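You operate a simulated robot arm through the tools that you are given. There is no shell and no other tool.

You are at the controls of a simulated robot arm. One attempt, no reset.

JOB
Push the orange plug home into the tall card ring with the plug setter.
Fine: swing the arm back aside; the ring and the other plug stay.

Only the result counts: the job must be done as asked and must still hold three seconds after the hand-in. Knocking over, shifting, dropping, spilling or breaking anything else fails it.

ROBOT AND FRAMES
A 7-joint arm with a two-finger parallel gripper, fixed in place. Base frame: the origin is at the foot of the arm, x ahead of it, y to its left, z up. Readings come in m, degrees, newtons and seconds.
With the tool pointing down near the work surface it reaches from about 0.24 to 0.68 m from the base axis. Its first joint turns from -66.0 to 66.0 degrees. Payload 2.4 kg.
The TCP is the grasp point between the finger pads, 0.03 m short of the fingertips. In the tool frame z runs along the fingers and y along their closing line. Largest opening 0.094 m; finger width 0.028, thickness 0.01; the body of the gripper, 0.05 by 0.096 m, starts 0.055 m behind the TCP.
Orientation is that of the tool frame in the base frame, as a unit quaternion [x, y, z, w]. With the fingers straight down and closing along the base's y, the tool's x points along the base's -x, its y along +y and its z along -z.

CONTROLS
- The arm moves only by the tool step_arm. Its argument "motion" is a list of rows, each a list of 3 entries, a list of its own where there are three numbers: the shift along the tool's x, y, z in m, then the turn, a rotation vector about the tool's x, y, z in degrees, then the finger opening in m, from 0 to 0.094. In form: [[[dx, dy, dz], [ax, ay, az], jaw], ...]. A call has 1 to 20 rows; each row is the pose to reach, as a shift and turn from the pose commanded when the call began, along the tool's axes at that moment. Each row takes 0.2 s and may step no farther than 0.05 m and 8.6 degrees from the row before; otherwise, or with a gripper value out of range, the whole call is refused. Where a pose cannot be reached the arm comes as near as it can. A force on the tool above 40 N (or 10 N above the force at the start of the call, whichever is more), or a blocked arm, ends the call early, and 0.2 s more pass. The fingers move at their own pace (about 0.153 m/s each) and stop on an object; they squeeze with about 44 N. The grip force told is the motor's: it shows also when the fingers shut on nothing. Time passes only in rows, and 0.2 s behind the last, so rows that repeat a pose let the fingers close. The reply holds the time, the measured pose of the TCP, the force on the tool along the base axes, the opening and the grip force, in the units named above and with some noise, with the torque about the TCP (base axes, N m) and any sound that the robot's microphone picked up.
- Cameras (640 x 400 px; columns grow to the right, rows downward): "scene" is fixed at [0.044, 0.4786, 1.4439]; the picture's right is [-0.69, -0.73, 0.00], its down [-0.41, 0.39, -0.82] and it looks along [0.60, -0.57, -0.57] (base axes); focal length 331 px, centre (320, 200). "wrist" rides on the gripper at [0.076, 0.014, -0.103] in the tool frame; the picture's right is [-0.18, 0.98, 0.00], its down [-0.75, -0.14, -0.64] and it looks along [-0.63, -0.12, 0.77] (tool axes); focal length 243 px, centre (320, 200). There is no depth. A picture from a camera that has moved, and an enlarged one, comes with that camera's place and axes in the base frame and with its lens.
- capture(camera): a new picture of that camera. The clock stands still meanwhile.
- zoom(camera, box): a new picture of the part [left, top, right, bottom] of that camera's present view, enlarged. The clock stands still meanwhile.
- job_done(): hands the job in; it is judged then, once.

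Places have to be worked out from the pictures, the camera data and where the tool is seen. Open the gripper and draw the arm clear of the work before you hand the job in, unless the task says otherwise.

The tools are called after "Call:" by a JSON object that holds its "method" and its "body". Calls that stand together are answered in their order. step_arm: Moves the arm, as the interface text tells. Its arguments: {"type":"object","properties":{"motion":{"type":"array"}},"required":["motion"]} The other tools are called the same way: capture (camera) takes a picture; zoom (camera, box) takes an enlarged picture of a part of a camera's view; job_done () hands the job in.

At the start:

```text
time: 0.0
tool_pos: [0.3475, 0.118, 1.2636]
orientation: [0.001, 1.0, 0.0, 0.0]
force: [-0.8, -0.3, -0.2]
wrist_torque: [-0.02, 0.04, 0.03]
opening: 0.094
grip_force: 0.1
```

scene: 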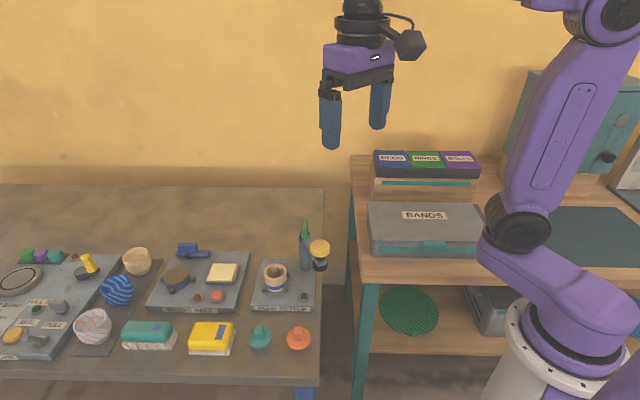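
wrist: 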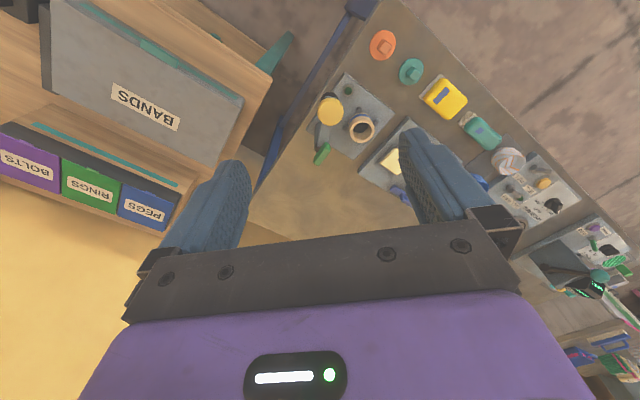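

The pictures show a bench with a "plug setter" board (a ring, an apparent lever with yellow knob) and orange and teal plugs nearby. I will enlarge that area from both cameras.

Call:
{"method": "zoom", "body": {"camera": "scene", "box": [230, 210, 350, 360]}}

Call:
{"method": "zoom", "body": {"camera": "wrist", "box": [290, 20, 450, 180]}}

Call:
{"method": "zoom", "body": {"camera": "scene", "box": [0, 220, 240, 370]}}

```text
2.67 times, centred on (290, 285) of scene
camera zoom: at [0.044, 0.4786, 1.4439], right [-0.69, -0.73, 0.0], down [-0.41, 0.39, -0.82], along [0.6, -0.57, -0.57], focal length 882 px, centre (400, -27)
```

zoom: 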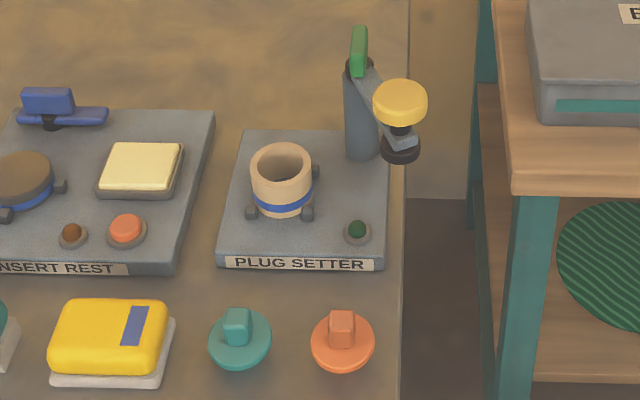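

```text
2.50 times, centred on (370, 100) of wrist
camera zoom: at [0.2711, 0.131, 1.3659], right [0.18, 0.98, 0.0], down [0.75, -0.14, 0.64], along [0.63, -0.12, -0.77], focal length 606 px, centre (195, 450)
```

zoom: 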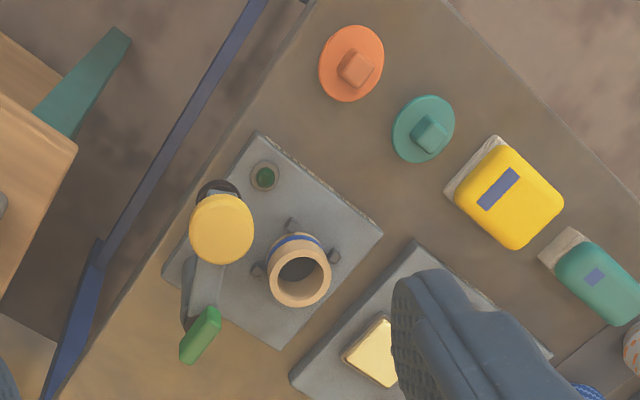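

```text
2.67 times, centred on (120, 295) of scene
camera zoom: at [0.044, 0.4786, 1.4439], right [-0.69, -0.73, 0.0], down [-0.41, 0.39, -0.82], along [0.6, -0.57, -0.57], focal length 882 px, centre (853, -53)
```

zoom: 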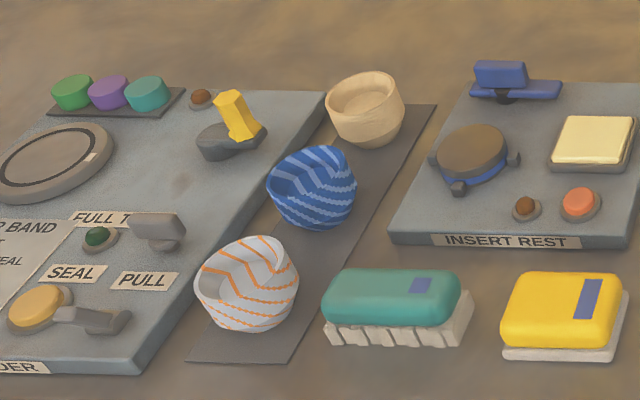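

Triangulating the two views I place: orange plug ≈ (0.364, 0.235, 0.82), teal plug ≈ (0.427, 0.289), ring rim centre ≈ (0.507, 0.181, 0.866), post ≈ (0.507, 0.090), yellow knob ≈ (0.421, 0.121, 0.96). I descend part-way above the plug, well clear of everything, for a closer look.

Call:
{"method": "step_arm", "body": {"motion": [[[-0.002, 0.016, 0.042], [0, 0, 0], 0.094], [[-0.004, 0.032, 0.084], [0, 0, 0], 0.094], [[-0.006, 0.048, 0.126], [0, 0, 0], 0.094], [[-0.008, 0.064, 0.168], [0, 0, 0], 0.094], [[-0.01, 0.082, 0.2], [0, 0, 0], 0.094]]}}

```text
time: 1.2
tool_pos: [0.3589, 0.1996, 1.0621]
orientation: [0.0, 1.0, 0.0, 0.001]
force: [0.0, 0.5, 0.3]
wrist_torque: [-0.03, 0.02, -0.01]
opening: 0.0941
grip_force: 0.1
```

The arm is where I asked. I take a wrist picture and a scene picture from here.

Call:
{"method": "capture", "body": {"camera": "wrist"}}

Call:
{"method": "capture", "body": {"camera": "scene"}}

```text
taken
camera wrist: at [0.281, 0.2127, 1.1646], right [0.18, 0.98, 0.0], down [0.75, -0.14, 0.64], along [0.63, -0.12, -0.77], focal length 243 px, centre (320, 200)
```

wrist: 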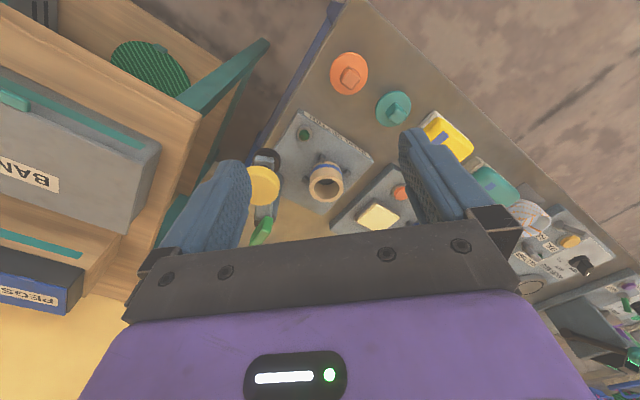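

```text
taken
```

scene: 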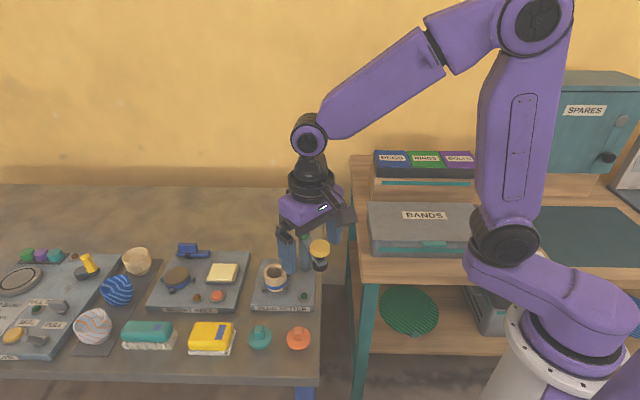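

The plugs and setter are in the wrist view now; I enlarge them to work out shapes and orientations.

Call:
{"method": "zoom", "body": {"camera": "wrist", "box": [225, 100, 385, 250]}}

Call:
{"method": "zoom", "body": {"camera": "wrist", "box": [310, 40, 430, 140]}}

Call:
{"method": "zoom", "body": {"camera": "scene", "box": [250, 220, 340, 310]}}

Call:
{"method": "zoom", "body": {"camera": "scene", "box": [240, 310, 330, 360]}}

```text
2.67 times, centred on (305, 175) of wrist
camera zoom: at [0.281, 0.2127, 1.1646], right [0.18, 0.98, 0.0], down [0.75, -0.14, 0.64], along [0.63, -0.12, -0.77], focal length 647 px, centre (360, 267)
```

zoom: 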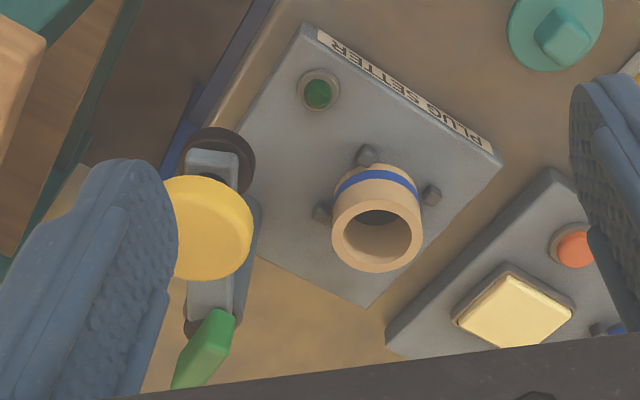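

```text
4.00 times, centred on (370, 90) of wrist
camera zoom: at [0.281, 0.2127, 1.1646], right [0.18, 0.98, 0.0], down [0.75, -0.14, 0.64], along [0.63, -0.12, -0.77], focal length 970 px, centre (120, 640)
```

zoom: 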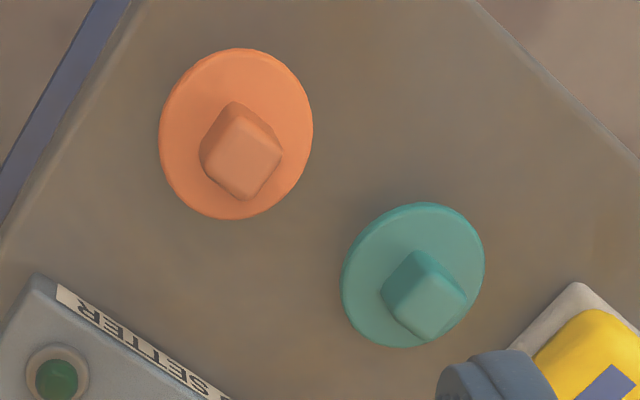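

```text
4.44 times, centred on (295, 265) of scene
camera zoom: at [0.044, 0.4786, 1.4439], right [-0.69, -0.73, 0.0], down [-0.41, 0.39, -0.82], along [0.6, -0.57, -0.57], focal length 1471 px, centre (431, -89)
```

zoom: 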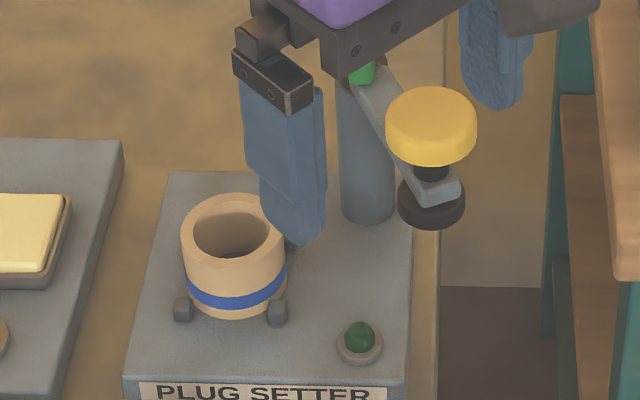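

```text
7.11 times, centred on (285, 335) of scene
camera zoom: at [0.044, 0.4786, 1.4439], right [-0.69, -0.73, 0.0], down [-0.41, 0.39, -0.82], along [0.6, -0.57, -0.57], focal length 2354 px, centre (569, -760)
```

zoom: 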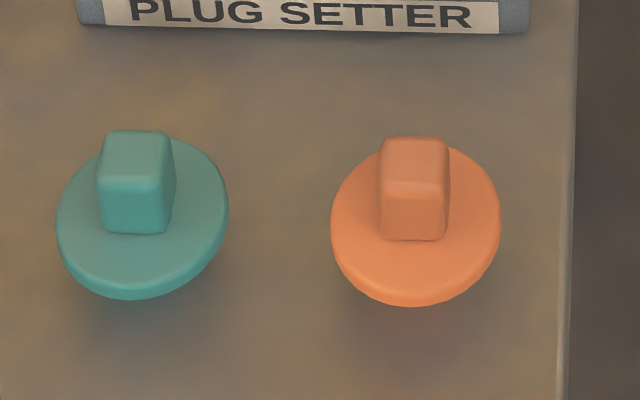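

The plug has a square tab on a flange, with faces turned about 45° like the board; tab top ≈ z 0.849, flange top ≈ 0.827. The setter is a swing arm on a post with a yellow plunger knob. I turn the tool about 43.5° so it closes across the tab, narrow the fingers and hover above the plug.

Call:
{"method": "step_arm", "body": {"motion": [[[-0.001, 0.006, 0.012], [0, 0, 7.25], 0.08], [[-0.002, 0.012, 0.025], [0, 0, 14.5], 0.07], [[-0.003, 0.018, 0.04], [0, 0, 21.75], 0.06], [[-0.004, 0.024, 0.055], [0, 0, 29], 0.05], [[-0.005, 0.03, 0.07], [0, 0, 36.25], 0.05], [[-0.005, 0.036, 0.082], [0, 0, 43.5], 0.05], [[-0.005, 0.036, 0.082], [0, 0, 43.5], 0.05]]}}

Call:
{"method": "capture", "body": {"camera": "wrist"}}

Call:
{"method": "zoom", "body": {"camera": "scene", "box": [230, 210, 350, 360]}}

```text
time: 2.8
tool_pos: [0.3641, 0.2347, 0.9818]
orientation: [0.371, 0.929, 0.0, 0.001]
force: [-0.5, -0.7, -0.4]
wrist_torque: [0.03, -0.02, 0.0]
opening: 0.0502
grip_force: 0.0
```

```text
taken
camera wrist: at [0.3173, 0.2974, 1.0843], right [0.81, 0.58, 0.0], down [0.45, -0.62, 0.64], along [0.38, -0.52, -0.77], focal length 243 px, centre (320, 200)
```

wrist: 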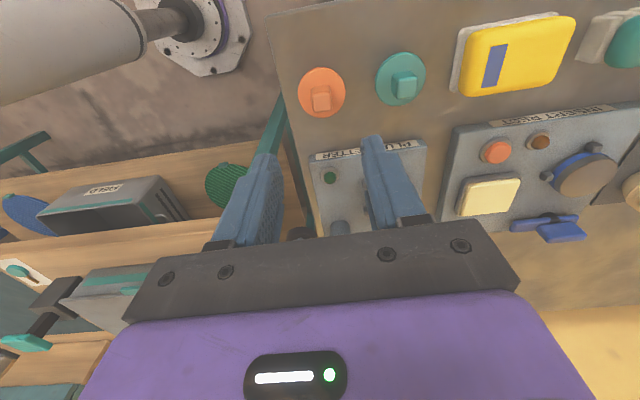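

```text
2.67 times, centred on (290, 285) of scene
camera zoom: at [0.044, 0.4787, 1.4439], right [-0.69, -0.73, 0.0], down [-0.41, 0.39, -0.82], along [0.6, -0.57, -0.57], focal length 882 px, centre (400, -27)
```

zoom: 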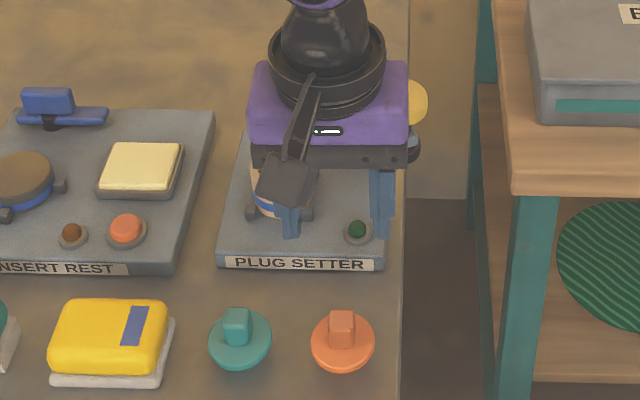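

The plug is seen in the upper part of the wrist view. I enlarge it to measure the tab's heading against the tool's closing line.

Call:
{"method": "zoom", "body": {"camera": "wrist", "box": [290, 60, 350, 120]}}

Call:
{"method": "zoom", "body": {"camera": "wrist", "box": [280, 40, 440, 140]}}

```text
6.67 times, centred on (320, 90) of wrist
camera zoom: at [0.3173, 0.2974, 1.0843], right [0.81, 0.58, 0.0], down [0.45, -0.62, 0.64], along [0.38, -0.52, -0.77], focal length 1618 px, centre (320, 933)
```

zoom: 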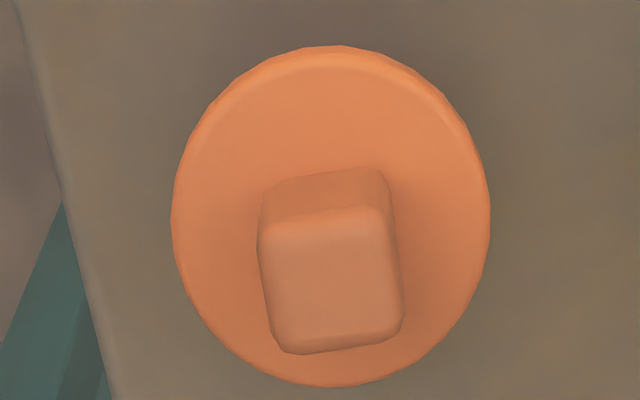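

```text
4.00 times, centred on (360, 90) of wrist
camera zoom: at [0.3173, 0.2974, 1.0843], right [0.81, 0.58, 0.0], down [0.45, -0.62, 0.64], along [0.38, -0.52, -0.77], focal length 970 px, centre (160, 640)
```

zoom: 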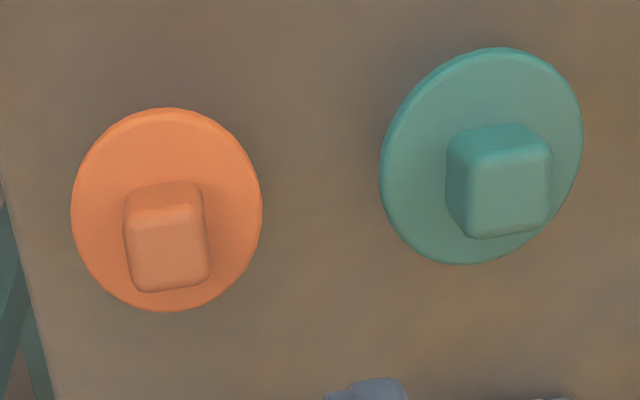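

The tab's edges run at about 45° and its centre is near (0.3635, 0.2365), so the tool is nearly aligned (46.5°). I trim by 1.5° and 1–2 mm and go down to fingertips about 2 cm above the tab.

Call:
{"method": "step_arm", "body": {"motion": [[[0.0007, 0.0014, 0.03], [0, 0, 1.5], 0.05], [[0.0007, 0.0014, 0.06], [0, 0, 1.5], 0.05], [[0.0007, 0.0014, 0.08], [0, 0, 1.5], 0.05], [[0.0007, 0.0014, 0.08], [0, 0, 1.5], 0.05]]}}

Call:
{"method": "capture", "body": {"camera": "wrist"}}

Call:
{"method": "zoom", "body": {"camera": "scene", "box": [240, 270, 340, 360]}}

```text
time: 3.8
tool_pos: [0.3648, 0.2361, 0.9033]
orientation: [0.383, 0.924, 0.0, 0.0]
force: [0.0, 0.5, -0.3]
wrist_torque: [0.02, 0.02, 0.02]
opening: 0.0501
grip_force: 0.1
```

```text
taken
camera wrist: at [0.3193, 0.3003, 1.0041], right [0.83, 0.56, 0.0], down [0.43, -0.63, 0.64], along [0.36, -0.53, -0.77], focal length 243 px, centre (320, 200)
```

wrist: 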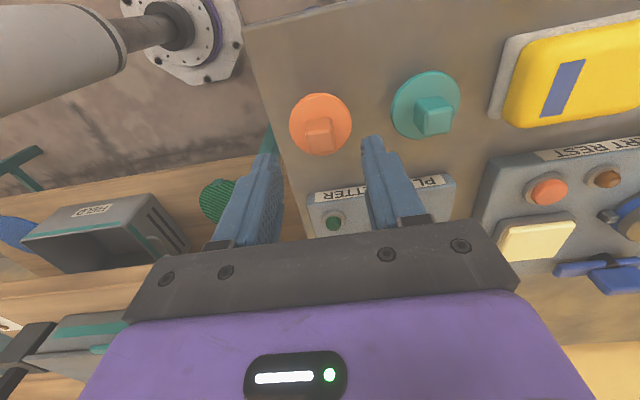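

```text
4.44 times, centred on (290, 315) of scene
camera zoom: at [0.044, 0.4786, 1.4439], right [-0.69, -0.73, 0.0], down [-0.41, 0.39, -0.82], along [0.6, -0.57, -0.57], focal length 1471 px, centre (453, -311)
```

zoom: 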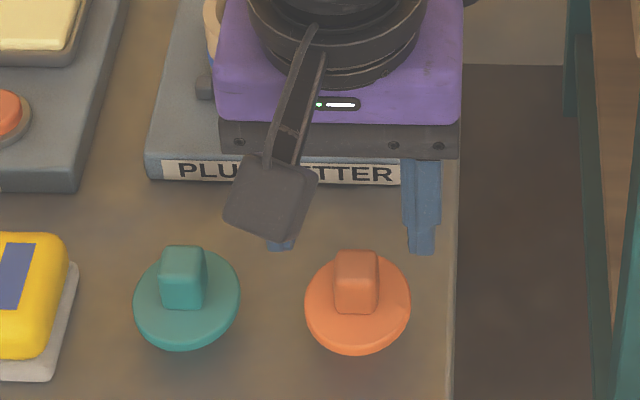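

Now near; I enlarge the wrist view on the tab and fingertips to check centring before going down.

Call:
{"method": "zoom", "body": {"camera": "wrist", "box": [250, 80, 390, 180]}}

```text
4.00 times, centred on (320, 130) of wrist
camera zoom: at [0.3193, 0.3003, 1.0041], right [0.83, 0.56, 0.0], down [0.43, -0.63, 0.64], along [0.36, -0.53, -0.77], focal length 970 px, centre (320, 480)
```

zoom: 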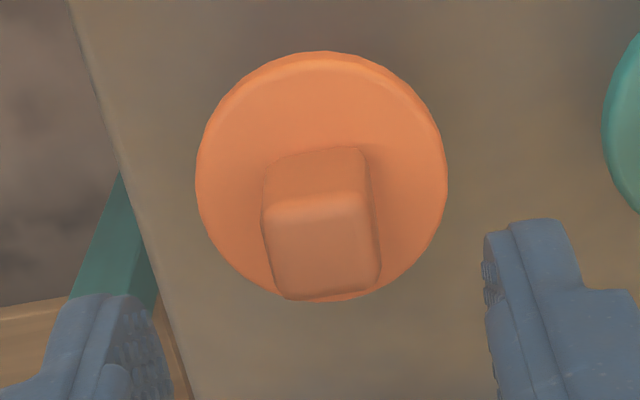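

The tab (18 mm square, top ≈ z 0.845) is centred between the fingers to within 1–2 mm and square to them; the flange is ≈ 0.82. I go down 45 mm so the fingertips stop a few mm above the flange.

Call:
{"method": "step_arm", "body": {"motion": [[[-0.001, 0, 0.02], [0, 0, 0], 0.05], [[-0.001, 0, 0.036], [0, 0, 0], 0.05], [[-0.001, 0, 0.045], [0, 0, 0], 0.05]]}}

Call:
{"method": "capture", "body": {"camera": "wrist"}}

Call:
{"method": "zoom", "body": {"camera": "scene", "box": [240, 270, 340, 360]}}

```text
time: 4.6
tool_pos: [0.3651, 0.2362, 0.8564]
orientation: [0.382, 0.924, 0.001, 0.001]
force: [-0.5, 0.0, -0.5]
wrist_torque: [-0.01, 0.02, 0.0]
opening: 0.0499
grip_force: 0.1
```

```text
taken
camera wrist: at [0.3197, 0.2995, 0.9591], right [0.83, 0.56, 0.0], down [0.43, -0.63, 0.64], along [0.36, -0.53, -0.77], focal length 243 px, centre (320, 200)
```

wrist: 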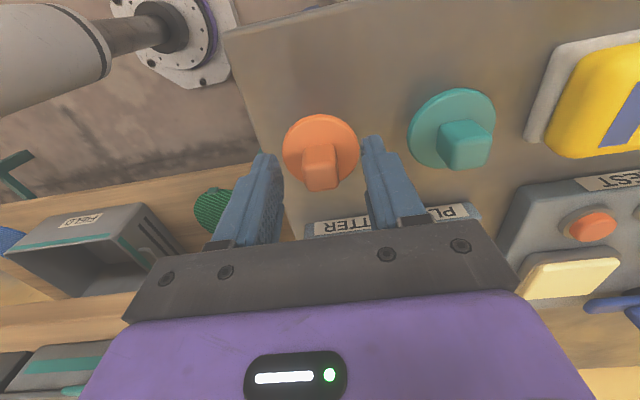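

```text
4.44 times, centred on (290, 315) of scene
camera zoom: at [0.044, 0.4786, 1.4439], right [-0.69, -0.73, 0.0], down [-0.41, 0.39, -0.82], along [0.6, -0.57, -0.57], focal length 1471 px, centre (453, -311)
```

zoom: 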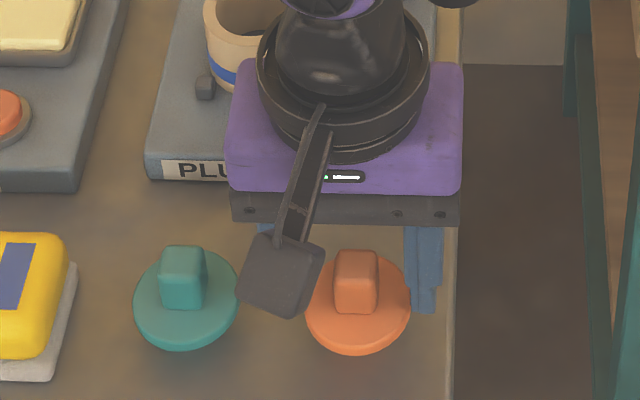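

The fingers straddle the tab with no contact yet. A closer look at the fingertip height over the flange.

Call:
{"method": "zoom", "body": {"camera": "wrist", "box": [240, 100, 400, 220]}}

```text
3.33 times, centred on (320, 160) of wrist
camera zoom: at [0.3197, 0.2995, 0.9591], right [0.83, 0.56, 0.0], down [0.43, -0.63, 0.64], along [0.36, -0.53, -0.77], focal length 809 px, centre (320, 333)
```

zoom: 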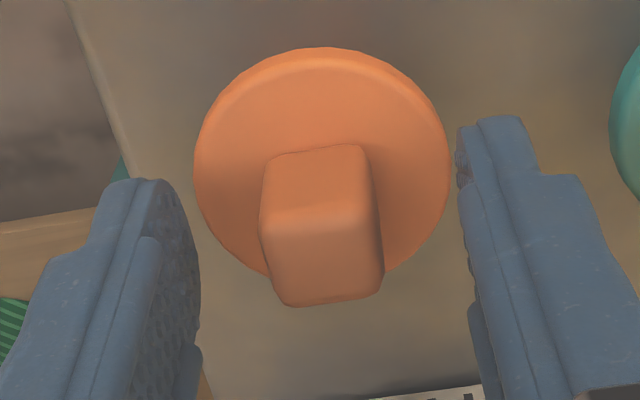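

Fingertips are still 6–10 mm over the flange. I lower 3 mm more and close on the tab.

Call:
{"method": "step_arm", "body": {"motion": [[[-0.0005, 0, 0.003], [0, 0, 0], 0.05], [[-0.0005, 0, 0.003], [0, 0, 0], 0.03], [[-0.0005, 0, 0.003], [0, 0, 0], 0.01], [[-0.0005, 0, 0.003], [0, 0, 0], 0.0], [[-0.0005, 0, 0.003], [0, 0, 0], 0.0]]}}

Call:
{"method": "zoom", "body": {"camera": "wrist", "box": [240, 100, 400, 220]}}

```text
time: 5.8
tool_pos: [0.3648, 0.2359, 0.854]
orientation: [0.383, 0.924, -0.001, 0.0]
force: [0.2, -0.6, 1.4]
wrist_torque: [-0.01, 0.0, -0.01]
opening: 0.0187
grip_force: 44.3
```

```text
3.33 times, centred on (320, 160) of wrist
camera zoom: at [0.32, 0.2991, 0.9559], right [0.83, 0.56, 0.0], down [0.43, -0.63, 0.64], along [0.36, -0.53, -0.77], focal length 809 px, centre (320, 333)
```

zoom: 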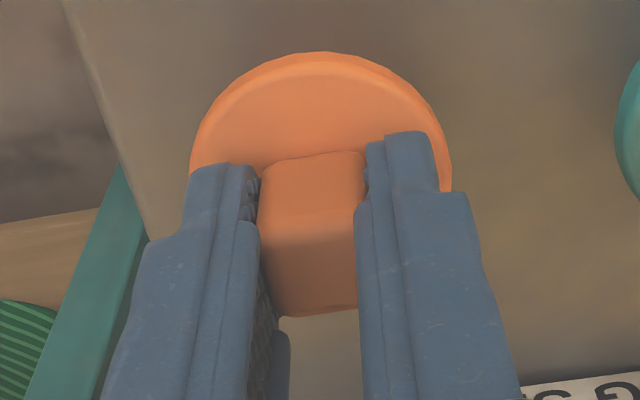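

The grip holds at 18.7 mm opening with 44 N. I lift straight up about 13 cm and look at the plug's underside from the scene camera.

Call:
{"method": "step_arm", "body": {"motion": [[[0, 0, -0.01], [0, 0, 0], 0.0], [[0, 0, -0.04], [0, 0, 0], 0.0], [[0, 0, -0.08], [0, 0, 0], 0.0], [[0, 0, -0.115], [0, 0, 0], 0.0], [[0, 0, -0.13], [0, 0, 0], 0.0]]}}

Call:
{"method": "zoom", "body": {"camera": "scene", "box": [230, 210, 350, 360]}}

Call:
{"method": "capture", "body": {"camera": "wrist"}}

```text
time: 7.0
tool_pos: [0.3637, 0.2343, 0.9843]
orientation: [0.382, 0.924, 0.0, 0.001]
force: [0.2, 0.0, -0.5]
wrist_torque: [0.0, 0.01, 0.02]
opening: 0.0188
grip_force: 44.2
```

```text
2.67 times, centred on (290, 285) of scene
camera zoom: at [0.044, 0.4786, 1.4439], right [-0.69, -0.73, 0.0], down [-0.41, 0.39, -0.82], along [0.6, -0.57, -0.57], focal length 882 px, centre (400, -27)
```

zoom: 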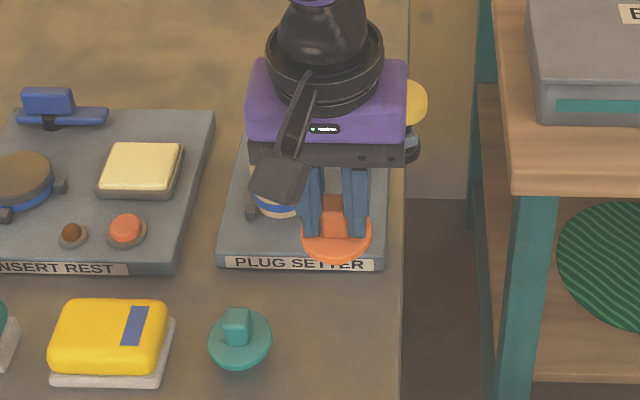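

```text
taken
camera wrist: at [0.3197, 0.2994, 1.0862], right [0.83, 0.56, 0.0], down [0.43, -0.63, 0.64], along [0.36, -0.53, -0.77], focal length 243 px, centre (320, 200)
```

wrist: 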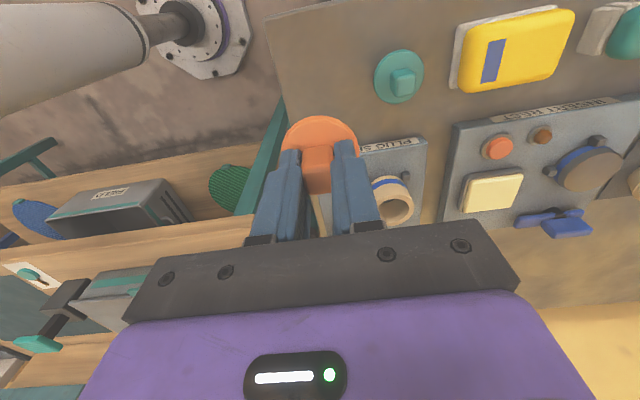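

The plug is held level under the fingers. The ring's mouth shows in the wrist view; I enlarge it to pin down its centre.

Call:
{"method": "zoom", "body": {"camera": "wrist", "box": [340, 140, 440, 240]}}

Call:
{"method": "zoom", "body": {"camera": "wrist", "box": [250, 90, 410, 210]}}

```text
4.00 times, centred on (390, 190) of wrist
camera zoom: at [0.3197, 0.2994, 1.0862], right [0.83, 0.56, 0.0], down [0.43, -0.63, 0.64], along [0.36, -0.53, -0.77], focal length 970 px, centre (40, 240)
```

zoom: 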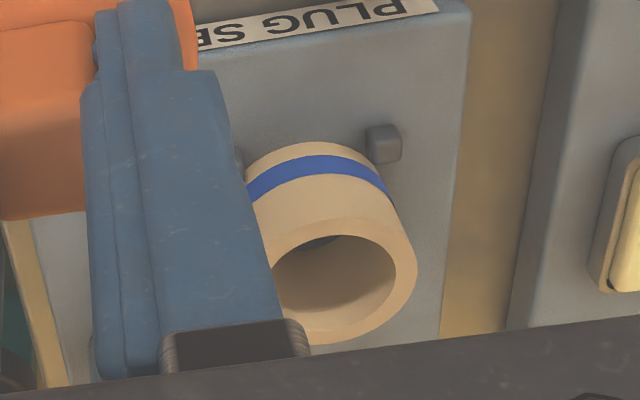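

```text
3.33 times, centred on (330, 150) of wrist
camera zoom: at [0.3197, 0.2994, 1.0862], right [0.83, 0.56, 0.0], down [0.43, -0.63, 0.64], along [0.36, -0.53, -0.77], focal length 809 px, centre (287, 367)
```

zoom: 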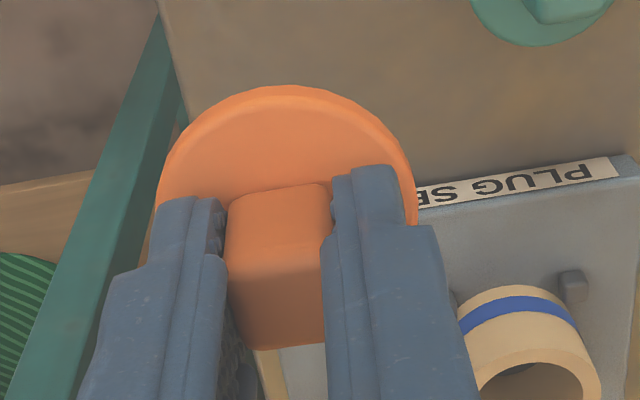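

From here the two rays to the ring are nearly parallel, so depth is poor. I carry the plug high past the ring to the far side (TCP ≈ (0.566, 0.196)), where the wrist camera sees the ring mouth clear of the fingers.

Call:
{"method": "step_arm", "body": {"motion": [[[-0.028, 0.019, 0], [0, 0, 0], 0.0], [[-0.057, 0.0385, 0], [0, 0, 0], 0.0], [[-0.0855, 0.0578, 0], [0, 0, 0], 0.0], [[-0.114, 0.077, 0.005], [0, 0, 0], 0.0], [[-0.1425, 0.0965, 0.01], [0, 0, 0], 0.0], [[-0.1708, 0.1156, 0.018], [0, 0, 0], 0.0]]}}

Call:
{"method": "capture", "body": {"camera": "wrist"}}

Call:
{"method": "capture", "body": {"camera": "scene"}}

```text
time: 8.4
tool_pos: [0.5687, 0.1968, 0.9658]
orientation: [0.382, 0.924, 0.001, -0.001]
force: [-0.7, -0.1, -0.2]
wrist_torque: [-0.02, -0.02, 0.0]
opening: 0.0187
grip_force: 43.9
```

```text
taken
camera wrist: at [0.5222, 0.2601, 1.068], right [0.83, 0.56, 0.0], down [0.43, -0.63, 0.64], along [0.36, -0.53, -0.77], focal length 243 px, centre (320, 200)
```

wrist: 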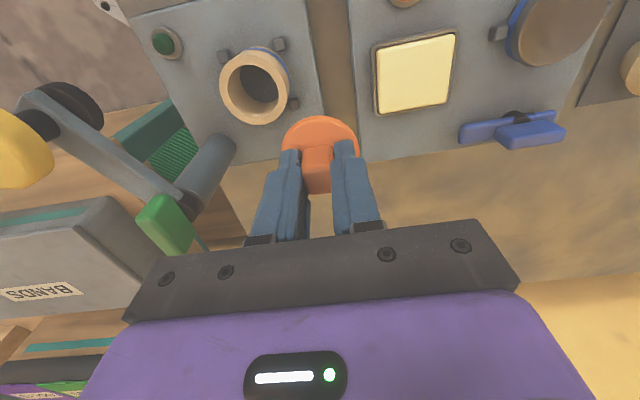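

```text
taken
```

scene: 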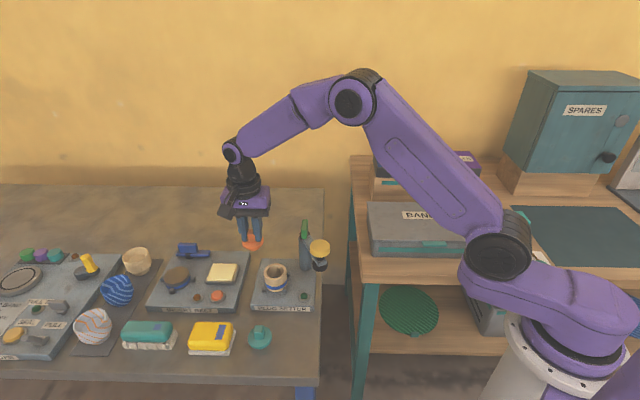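

Excellent view of the ring, post, bar and green handle. I enlarge the ring mouth and the swing-arm from here.

Call:
{"method": "zoom", "body": {"camera": "wrist", "box": [200, 30, 320, 140]}}

Call:
{"method": "zoom", "body": {"camera": "wrist", "box": [0, 60, 260, 260]}}

Call:
{"method": "zoom", "body": {"camera": "scene", "box": [235, 210, 345, 310]}}

```text
3.64 times, centred on (260, 85) of wrist
camera zoom: at [0.5222, 0.2601, 1.068], right [0.83, 0.56, 0.0], down [0.43, -0.63, 0.64], along [0.36, -0.53, -0.77], focal length 882 px, centre (538, 618)
```

zoom: 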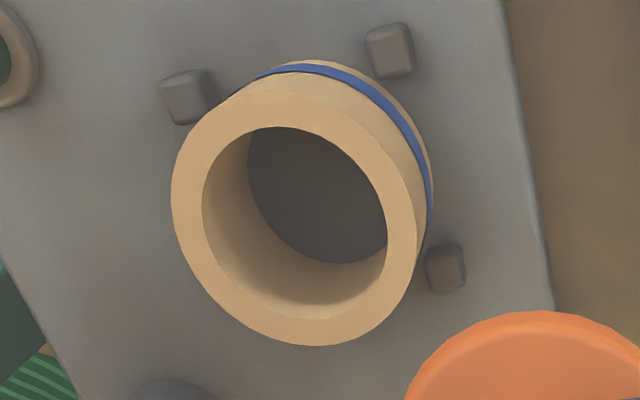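

```text
2.00 times, centred on (130, 160) of wrist
camera zoom: at [0.5222, 0.2601, 1.068], right [0.83, 0.56, 0.0], down [0.43, -0.63, 0.64], along [0.36, -0.53, -0.77], focal length 485 px, centre (700, 280)
```

zoom: 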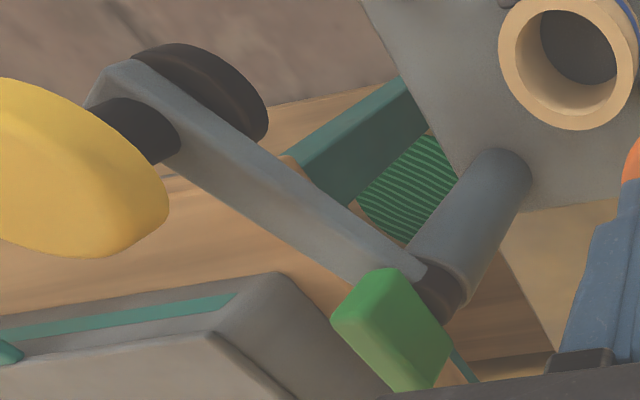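

```text
4.00 times, centred on (290, 260) of scene
camera zoom: at [0.044, 0.4786, 1.4439], right [-0.69, -0.73, 0.0], down [-0.41, 0.39, -0.82], along [0.6, -0.57, -0.57], focal length 1324 px, centre (440, -40)
```

zoom: 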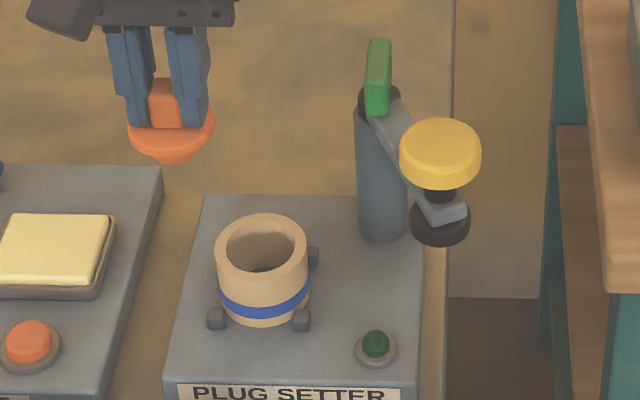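

Ring rim centre works out at ≈ (0.510, 0.182, 0.863), inner diameter ≈ 42 mm, outer ≈ 56 mm. I look closely at the stub below the plug's flange from the scene camera and at the plug in the hand.

Call:
{"method": "zoom", "body": {"camera": "scene", "box": [230, 215, 280, 260]}}

Call:
{"method": "zoom", "body": {"camera": "wrist", "box": [270, 100, 370, 200]}}

Call:
{"method": "zoom", "body": {"camera": "scene", "box": [280, 210, 340, 290]}}

```text
8.89 times, centred on (255, 238) of scene
camera zoom: at [0.044, 0.4786, 1.4439], right [-0.69, -0.73, 0.0], down [-0.41, 0.39, -0.82], along [0.6, -0.57, -0.57], focal length 2942 px, centre (898, -133)
```

zoom: 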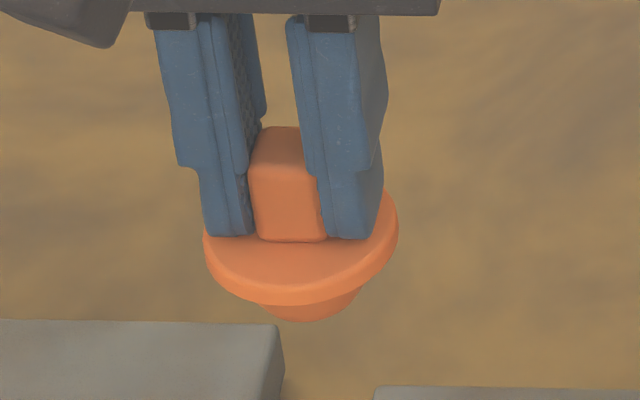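

```text
4.00 times, centred on (320, 150) of wrist
camera zoom: at [0.5222, 0.2601, 1.068], right [0.83, 0.56, 0.0], down [0.43, -0.63, 0.64], along [0.36, -0.53, -0.77], focal length 970 px, centre (320, 400)
```

zoom: 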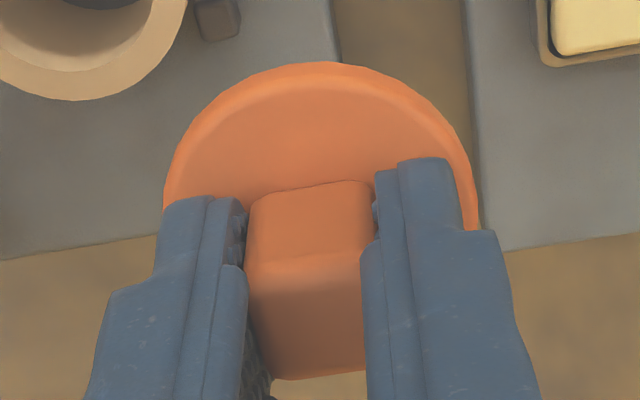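

```text
5.00 times, centred on (310, 250) of scene
camera zoom: at [0.044, 0.4786, 1.4439], right [-0.69, -0.73, 0.0], down [-0.41, 0.39, -0.82], along [0.6, -0.57, -0.57], focal length 1655 px, centre (370, -50)
```

zoom: 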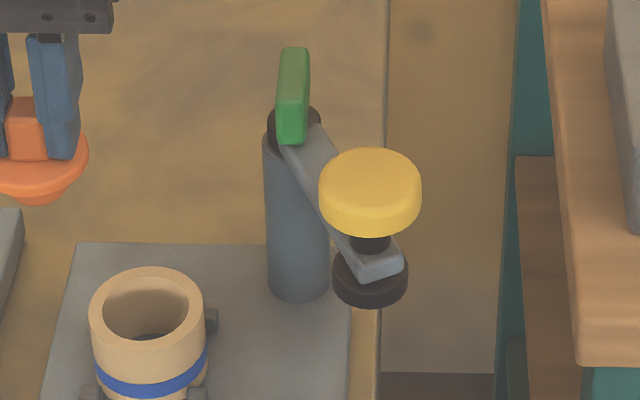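

The plug shows a ≈13 mm stub below the flange, so TCP ≈ 0.916 is first touch on the rim and ≈ 0.903 fully in. I carry it over the ring, stopping with the stub about 2 cm above the rim.

Call:
{"method": "step_arm", "body": {"motion": [[[0.0104, -0.0164, 0], [0, 0, 0], 0.0], [[0.0207, -0.0328, 0], [0, 0, 0], 0.0], [[0.0311, -0.0492, 0], [0, 0, 0], 0.0], [[0.0311, -0.0492, 0.015], [0, 0, 0], 0.0], [[0.0311, -0.0492, 0.03], [0, 0, 0], 0.0]]}}

Call:
{"method": "capture", "body": {"camera": "wrist"}}

Call:
{"method": "zoom", "body": {"camera": "scene", "box": [230, 210, 330, 310]}}

```text
time: 9.6
tool_pos: [0.5103, 0.184, 0.937]
orientation: [0.383, 0.924, 0.001, 0.0]
force: [0.5, 0.4, -1.3]
wrist_torque: [0.02, 0.0, -0.01]
opening: 0.0187
grip_force: 43.6
```

```text
taken
camera wrist: at [0.4652, 0.2471, 1.0379], right [0.83, 0.56, 0.0], down [0.43, -0.63, 0.64], along [0.36, -0.53, -0.77], focal length 243 px, centre (320, 200)
```

wrist: 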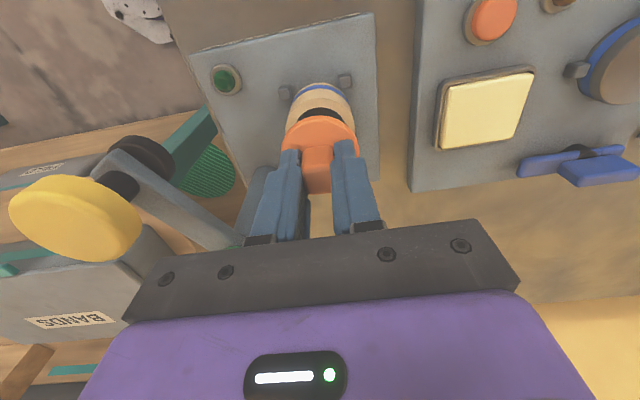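

```text
4.00 times, centred on (280, 260) of scene
camera zoom: at [0.044, 0.4786, 1.4439], right [-0.69, -0.73, 0.0], down [-0.41, 0.39, -0.82], along [0.6, -0.57, -0.57], focal length 1324 px, centre (480, -40)
```

zoom: 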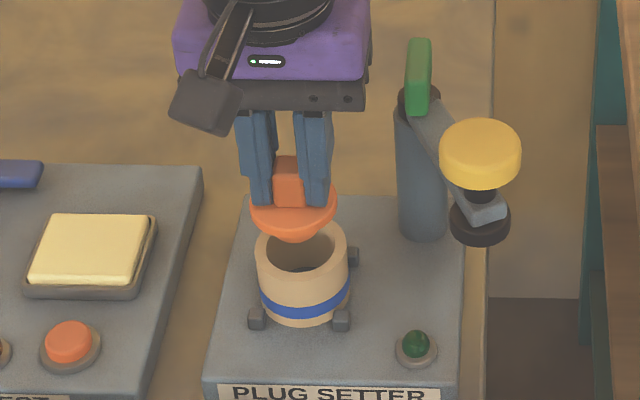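

Plug is above the ring but seems a couple of mm to the left in the scene view. I enlarge both views to measure the lateral offset.

Call:
{"method": "zoom", "body": {"camera": "scene", "box": [255, 240, 305, 300]}}

Call:
{"method": "zoom", "body": {"camera": "wrist", "box": [260, 70, 380, 180]}}

```text
6.67 times, centred on (280, 270) of scene
camera zoom: at [0.044, 0.4786, 1.4439], right [-0.69, -0.73, 0.0], down [-0.41, 0.39, -0.82], along [0.6, -0.57, -0.57], focal length 2206 px, centre (587, -267)
```

zoom: 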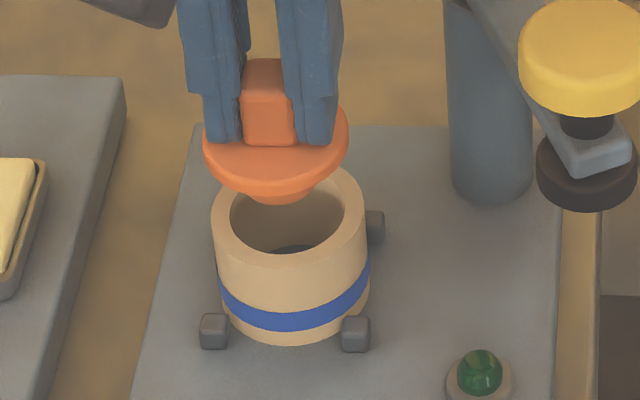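

```text
3.64 times, centred on (320, 125) of wrist
camera zoom: at [0.4652, 0.2471, 1.0379], right [0.83, 0.56, 0.0], down [0.43, -0.63, 0.64], along [0.36, -0.53, -0.77], focal length 882 px, centre (320, 473)
```

zoom: 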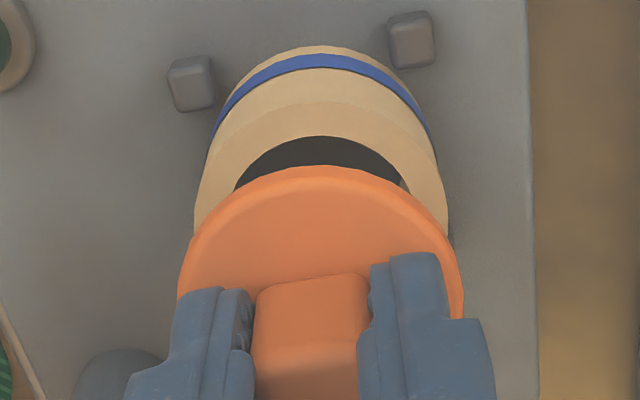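

Lateral offset is small, but the fore-aft offset is uncertain, so I take tighter enlargements to measure edges properly.

Call:
{"method": "zoom", "body": {"camera": "scene", "box": [266, 248, 290, 263]}}

Call:
{"method": "zoom", "body": {"camera": "scene", "box": [266, 260, 290, 275]}}

Call:
{"method": "zoom", "body": {"camera": "wrist", "box": [280, 90, 360, 140]}}

```text
16.00 times, centred on (278, 256) of scene
camera zoom: at [0.044, 0.4786, 1.4439], right [-0.69, -0.73, 0.0], down [-0.41, 0.39, -0.82], along [0.6, -0.57, -0.57], focal length 5295 px, centre (992, -688)
```

zoom: 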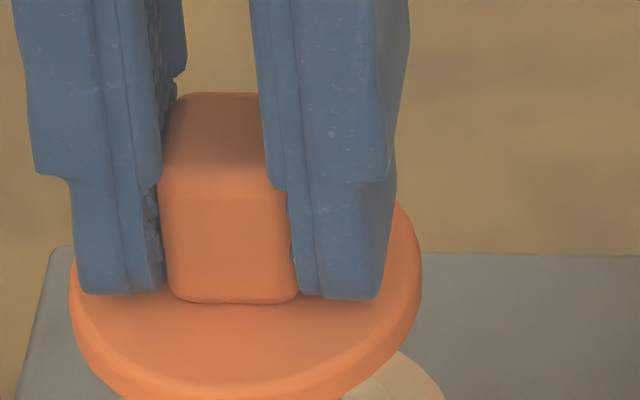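

```text
16.00 times, centred on (278, 268) of scene
camera zoom: at [0.044, 0.4786, 1.4439], right [-0.69, -0.73, 0.0], down [-0.41, 0.39, -0.82], along [0.6, -0.57, -0.57], focal length 5295 px, centre (992, -880)
```

zoom: 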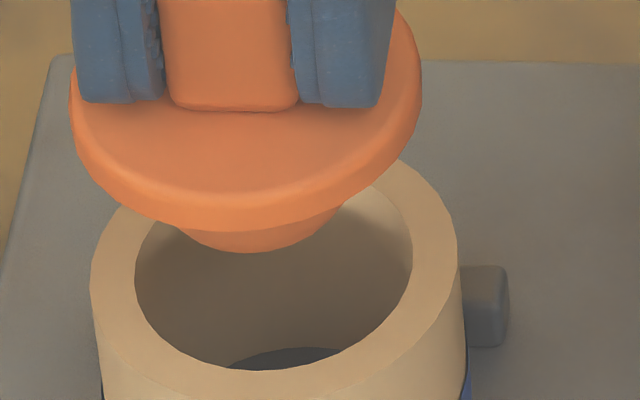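

```text
8.00 times, centred on (320, 115) of wrist
camera zoom: at [0.4652, 0.2471, 1.0379], right [0.83, 0.56, 0.0], down [0.43, -0.63, 0.64], along [0.36, -0.53, -0.77], focal length 1941 px, centre (320, 880)
```

zoom: 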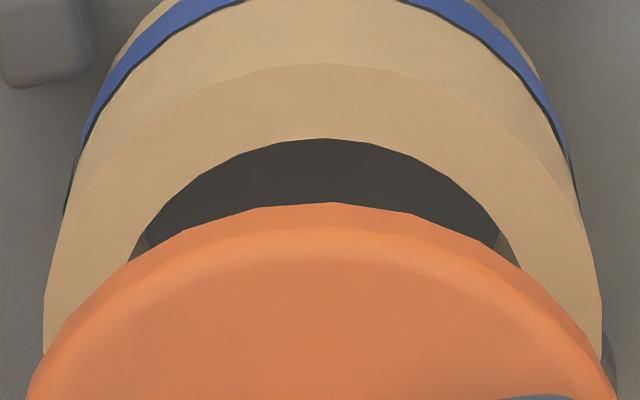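

Inner mouth ≈ 41 mm against a stub tip of ≈ 30–35 mm, so there is a few mm of capture. The plug looks ~1 mm off along +tool y; I correct that, lower 11 mm, and compare again close to the rim.

Call:
{"method": "step_arm", "body": {"motion": [[[0, -0.001, 0.005], [0, 0, 0], 0.0], [[0, -0.001, 0.011], [0, 0, 0], 0.0]]}}

Call:
{"method": "zoom", "body": {"camera": "scene", "box": [262, 254, 294, 274]}}

Call:
{"method": "zoom", "body": {"camera": "wrist", "box": [270, 80, 370, 142]}}

```text
time: 10.2
tool_pos: [0.5102, 0.1819, 0.9252]
orientation: [0.383, 0.924, 0.0, 0.0]
force: [-0.4, -0.1, 0.0]
wrist_torque: [-0.03, 0.0, -0.03]
opening: 0.0192
grip_force: 43.7
```

```text
16.00 times, centred on (278, 264) of scene
camera zoom: at [0.044, 0.4786, 1.4439], right [-0.69, -0.73, 0.0], down [-0.41, 0.39, -0.82], along [0.6, -0.57, -0.57], focal length 5295 px, centre (992, -824)
```

zoom: 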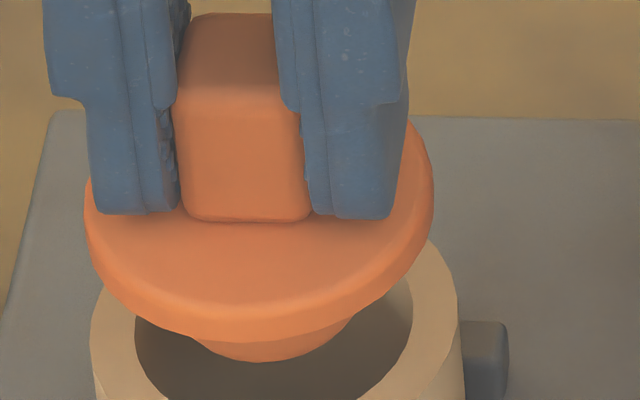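

```text
6.40 times, centred on (320, 111) of wrist
camera zoom: at [0.4647, 0.2463, 1.0268], right [0.83, 0.56, 0.0], down [0.43, -0.63, 0.64], along [0.36, -0.53, -0.77], focal length 1553 px, centre (320, 770)
```

zoom: 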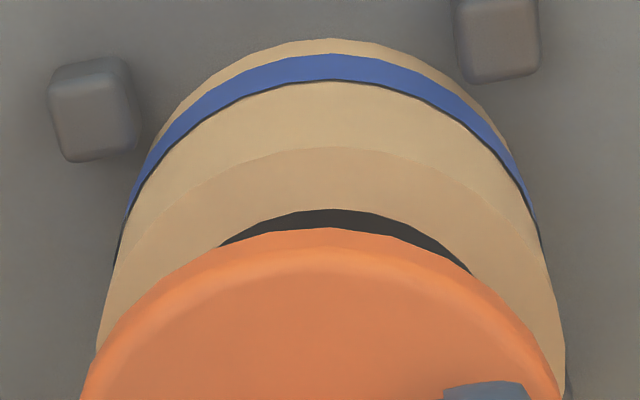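

Lateral alignment is now within ~0.5 mm; fore-aft the ring is about 1 mm further along −tool x. I apply that and lower 8 mm in small rows, watching the force.

Call:
{"method": "step_arm", "body": {"motion": [[[-0.001, 0, 0.002], [0, 0, 0], 0.0], [[-0.001, 0, 0.004], [0, 0, 0], 0.0], [[-0.001, 0, 0.006], [0, 0, 0], 0.0], [[-0.001, 0, 0.008], [0, 0, 0], 0.0]]}}

Call:
{"method": "zoom", "body": {"camera": "scene", "box": [262, 254, 294, 274]}}

Call:
{"method": "zoom", "body": {"camera": "wrist", "box": [270, 80, 370, 142]}}

```text
time: 11.2
tool_pos: [0.5105, 0.1817, 0.9164]
orientation: [0.383, 0.924, 0.0, -0.001]
force: [0.5, -0.3, -0.7]
wrist_torque: [-0.01, 0.02, -0.02]
opening: 0.0185
grip_force: 43.7
```

```text
16.00 times, centred on (278, 264) of scene
camera zoom: at [0.044, 0.4786, 1.4439], right [-0.69, -0.73, 0.0], down [-0.41, 0.39, -0.82], along [0.6, -0.57, -0.57], focal length 5295 px, centre (992, -824)
```

zoom: 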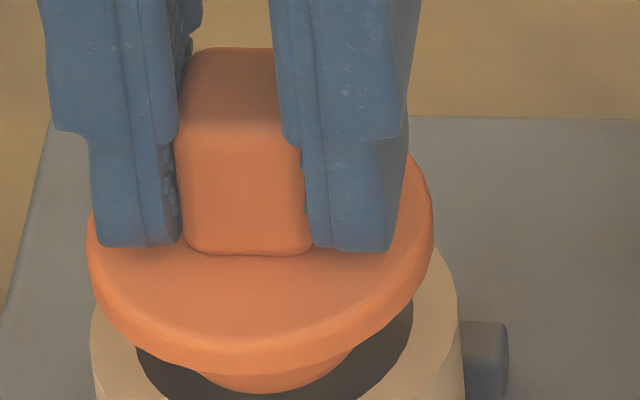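

```text
6.40 times, centred on (320, 111) of wrist
camera zoom: at [0.4659, 0.2458, 1.0188], right [0.83, 0.56, 0.0], down [0.43, -0.63, 0.64], along [0.36, -0.53, -0.77], focal length 1553 px, centre (320, 770)
```

zoom: 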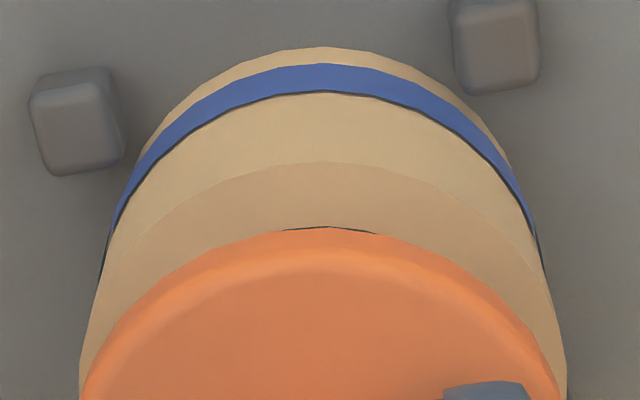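

No contact yet (force ≈ 0); stub tip is right at rim level and concentric within ~1 mm. I lower 5 mm more in small rows.

Call:
{"method": "step_arm", "body": {"motion": [[[0, -0.0004, 0.0015], [0, 0, 0], 0.0], [[0, -0.0004, 0.003], [0, 0, 0], 0.0], [[0, -0.0004, 0.005], [0, 0, 0], 0.0]]}}

Call:
{"method": "zoom", "body": {"camera": "scene", "box": [262, 256, 294, 276]}}

```text
time: 12.0
tool_pos: [0.5111, 0.1811, 0.9126]
orientation: [0.383, 0.924, 0.0, 0.0]
force: [-0.5, -0.2, -1.3]
wrist_torque: [0.0, -0.02, -0.02]
opening: 0.0184
grip_force: 43.9
```

```text
16.00 times, centred on (278, 266) of scene
camera zoom: at [0.044, 0.4786, 1.4439], right [-0.69, -0.73, 0.0], down [-0.41, 0.39, -0.82], along [0.6, -0.57, -0.57], focal length 5295 px, centre (992, -856)
```

zoom: 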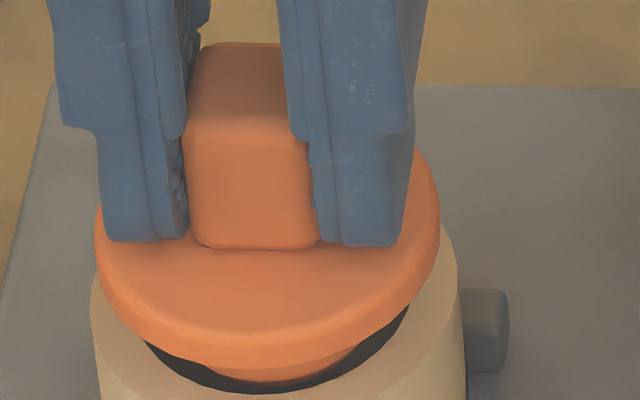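

The stub is entering the mouth without touching (force ~1 N). I lower 4 mm more.

Call:
{"method": "step_arm", "body": {"motion": [[[0, 0, 0.001], [0, 0, 0], 0.0], [[0, 0, 0.0025], [0, 0, 0], 0.0], [[0, 0, 0.004], [0, 0, 0], 0.0]]}}

Call:
{"method": "zoom", "body": {"camera": "scene", "box": [262, 258, 294, 278]}}

Call:
{"method": "zoom", "body": {"camera": "wrist", "box": [270, 80, 370, 142]}}

```text
time: 12.8
tool_pos: [0.5102, 0.1827, 0.9085]
orientation: [0.384, 0.923, 0.001, 0.0]
force: [-0.2, -0.8, -0.1]
wrist_torque: [0.04, 0.02, -0.01]
opening: 0.0187
grip_force: 44.1
```

```text
16.00 times, centred on (278, 268) of scene
camera zoom: at [0.044, 0.4786, 1.4439], right [-0.69, -0.73, 0.0], down [-0.41, 0.39, -0.82], along [0.6, -0.57, -0.57], focal length 5295 px, centre (992, -888)
```

zoom: 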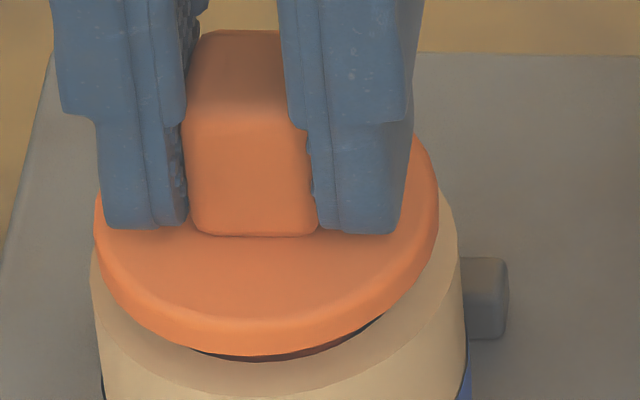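

```text
6.40 times, centred on (320, 111) of wrist
camera zoom: at [0.4657, 0.2457, 1.0098], right [0.83, 0.56, 0.0], down [0.43, -0.63, 0.64], along [0.36, -0.53, -0.77], focal length 1553 px, centre (320, 770)
```

zoom: 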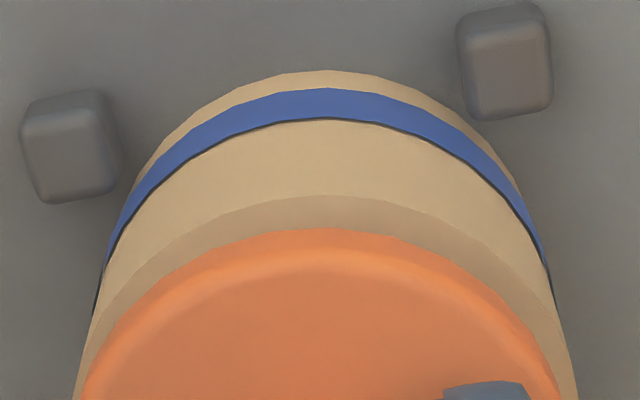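

Still force-free; flange is a few mm above the rim. I continue down 2 mm at a time until I feel the fit.

Call:
{"method": "step_arm", "body": {"motion": [[[0, 0, 0.001], [0, 0, 0], 0.0], [[0, 0, 0.002], [0, 0, 0], 0.0]]}}

```text
time: 13.4
tool_pos: [0.5105, 0.1813, 0.9072]
orientation: [0.383, 0.924, 0.001, 0.0]
force: [-1.7, 0.9, 8.1]
wrist_torque: [-0.02, 0.12, -0.01]
opening: 0.0187
grip_force: 44.2
```

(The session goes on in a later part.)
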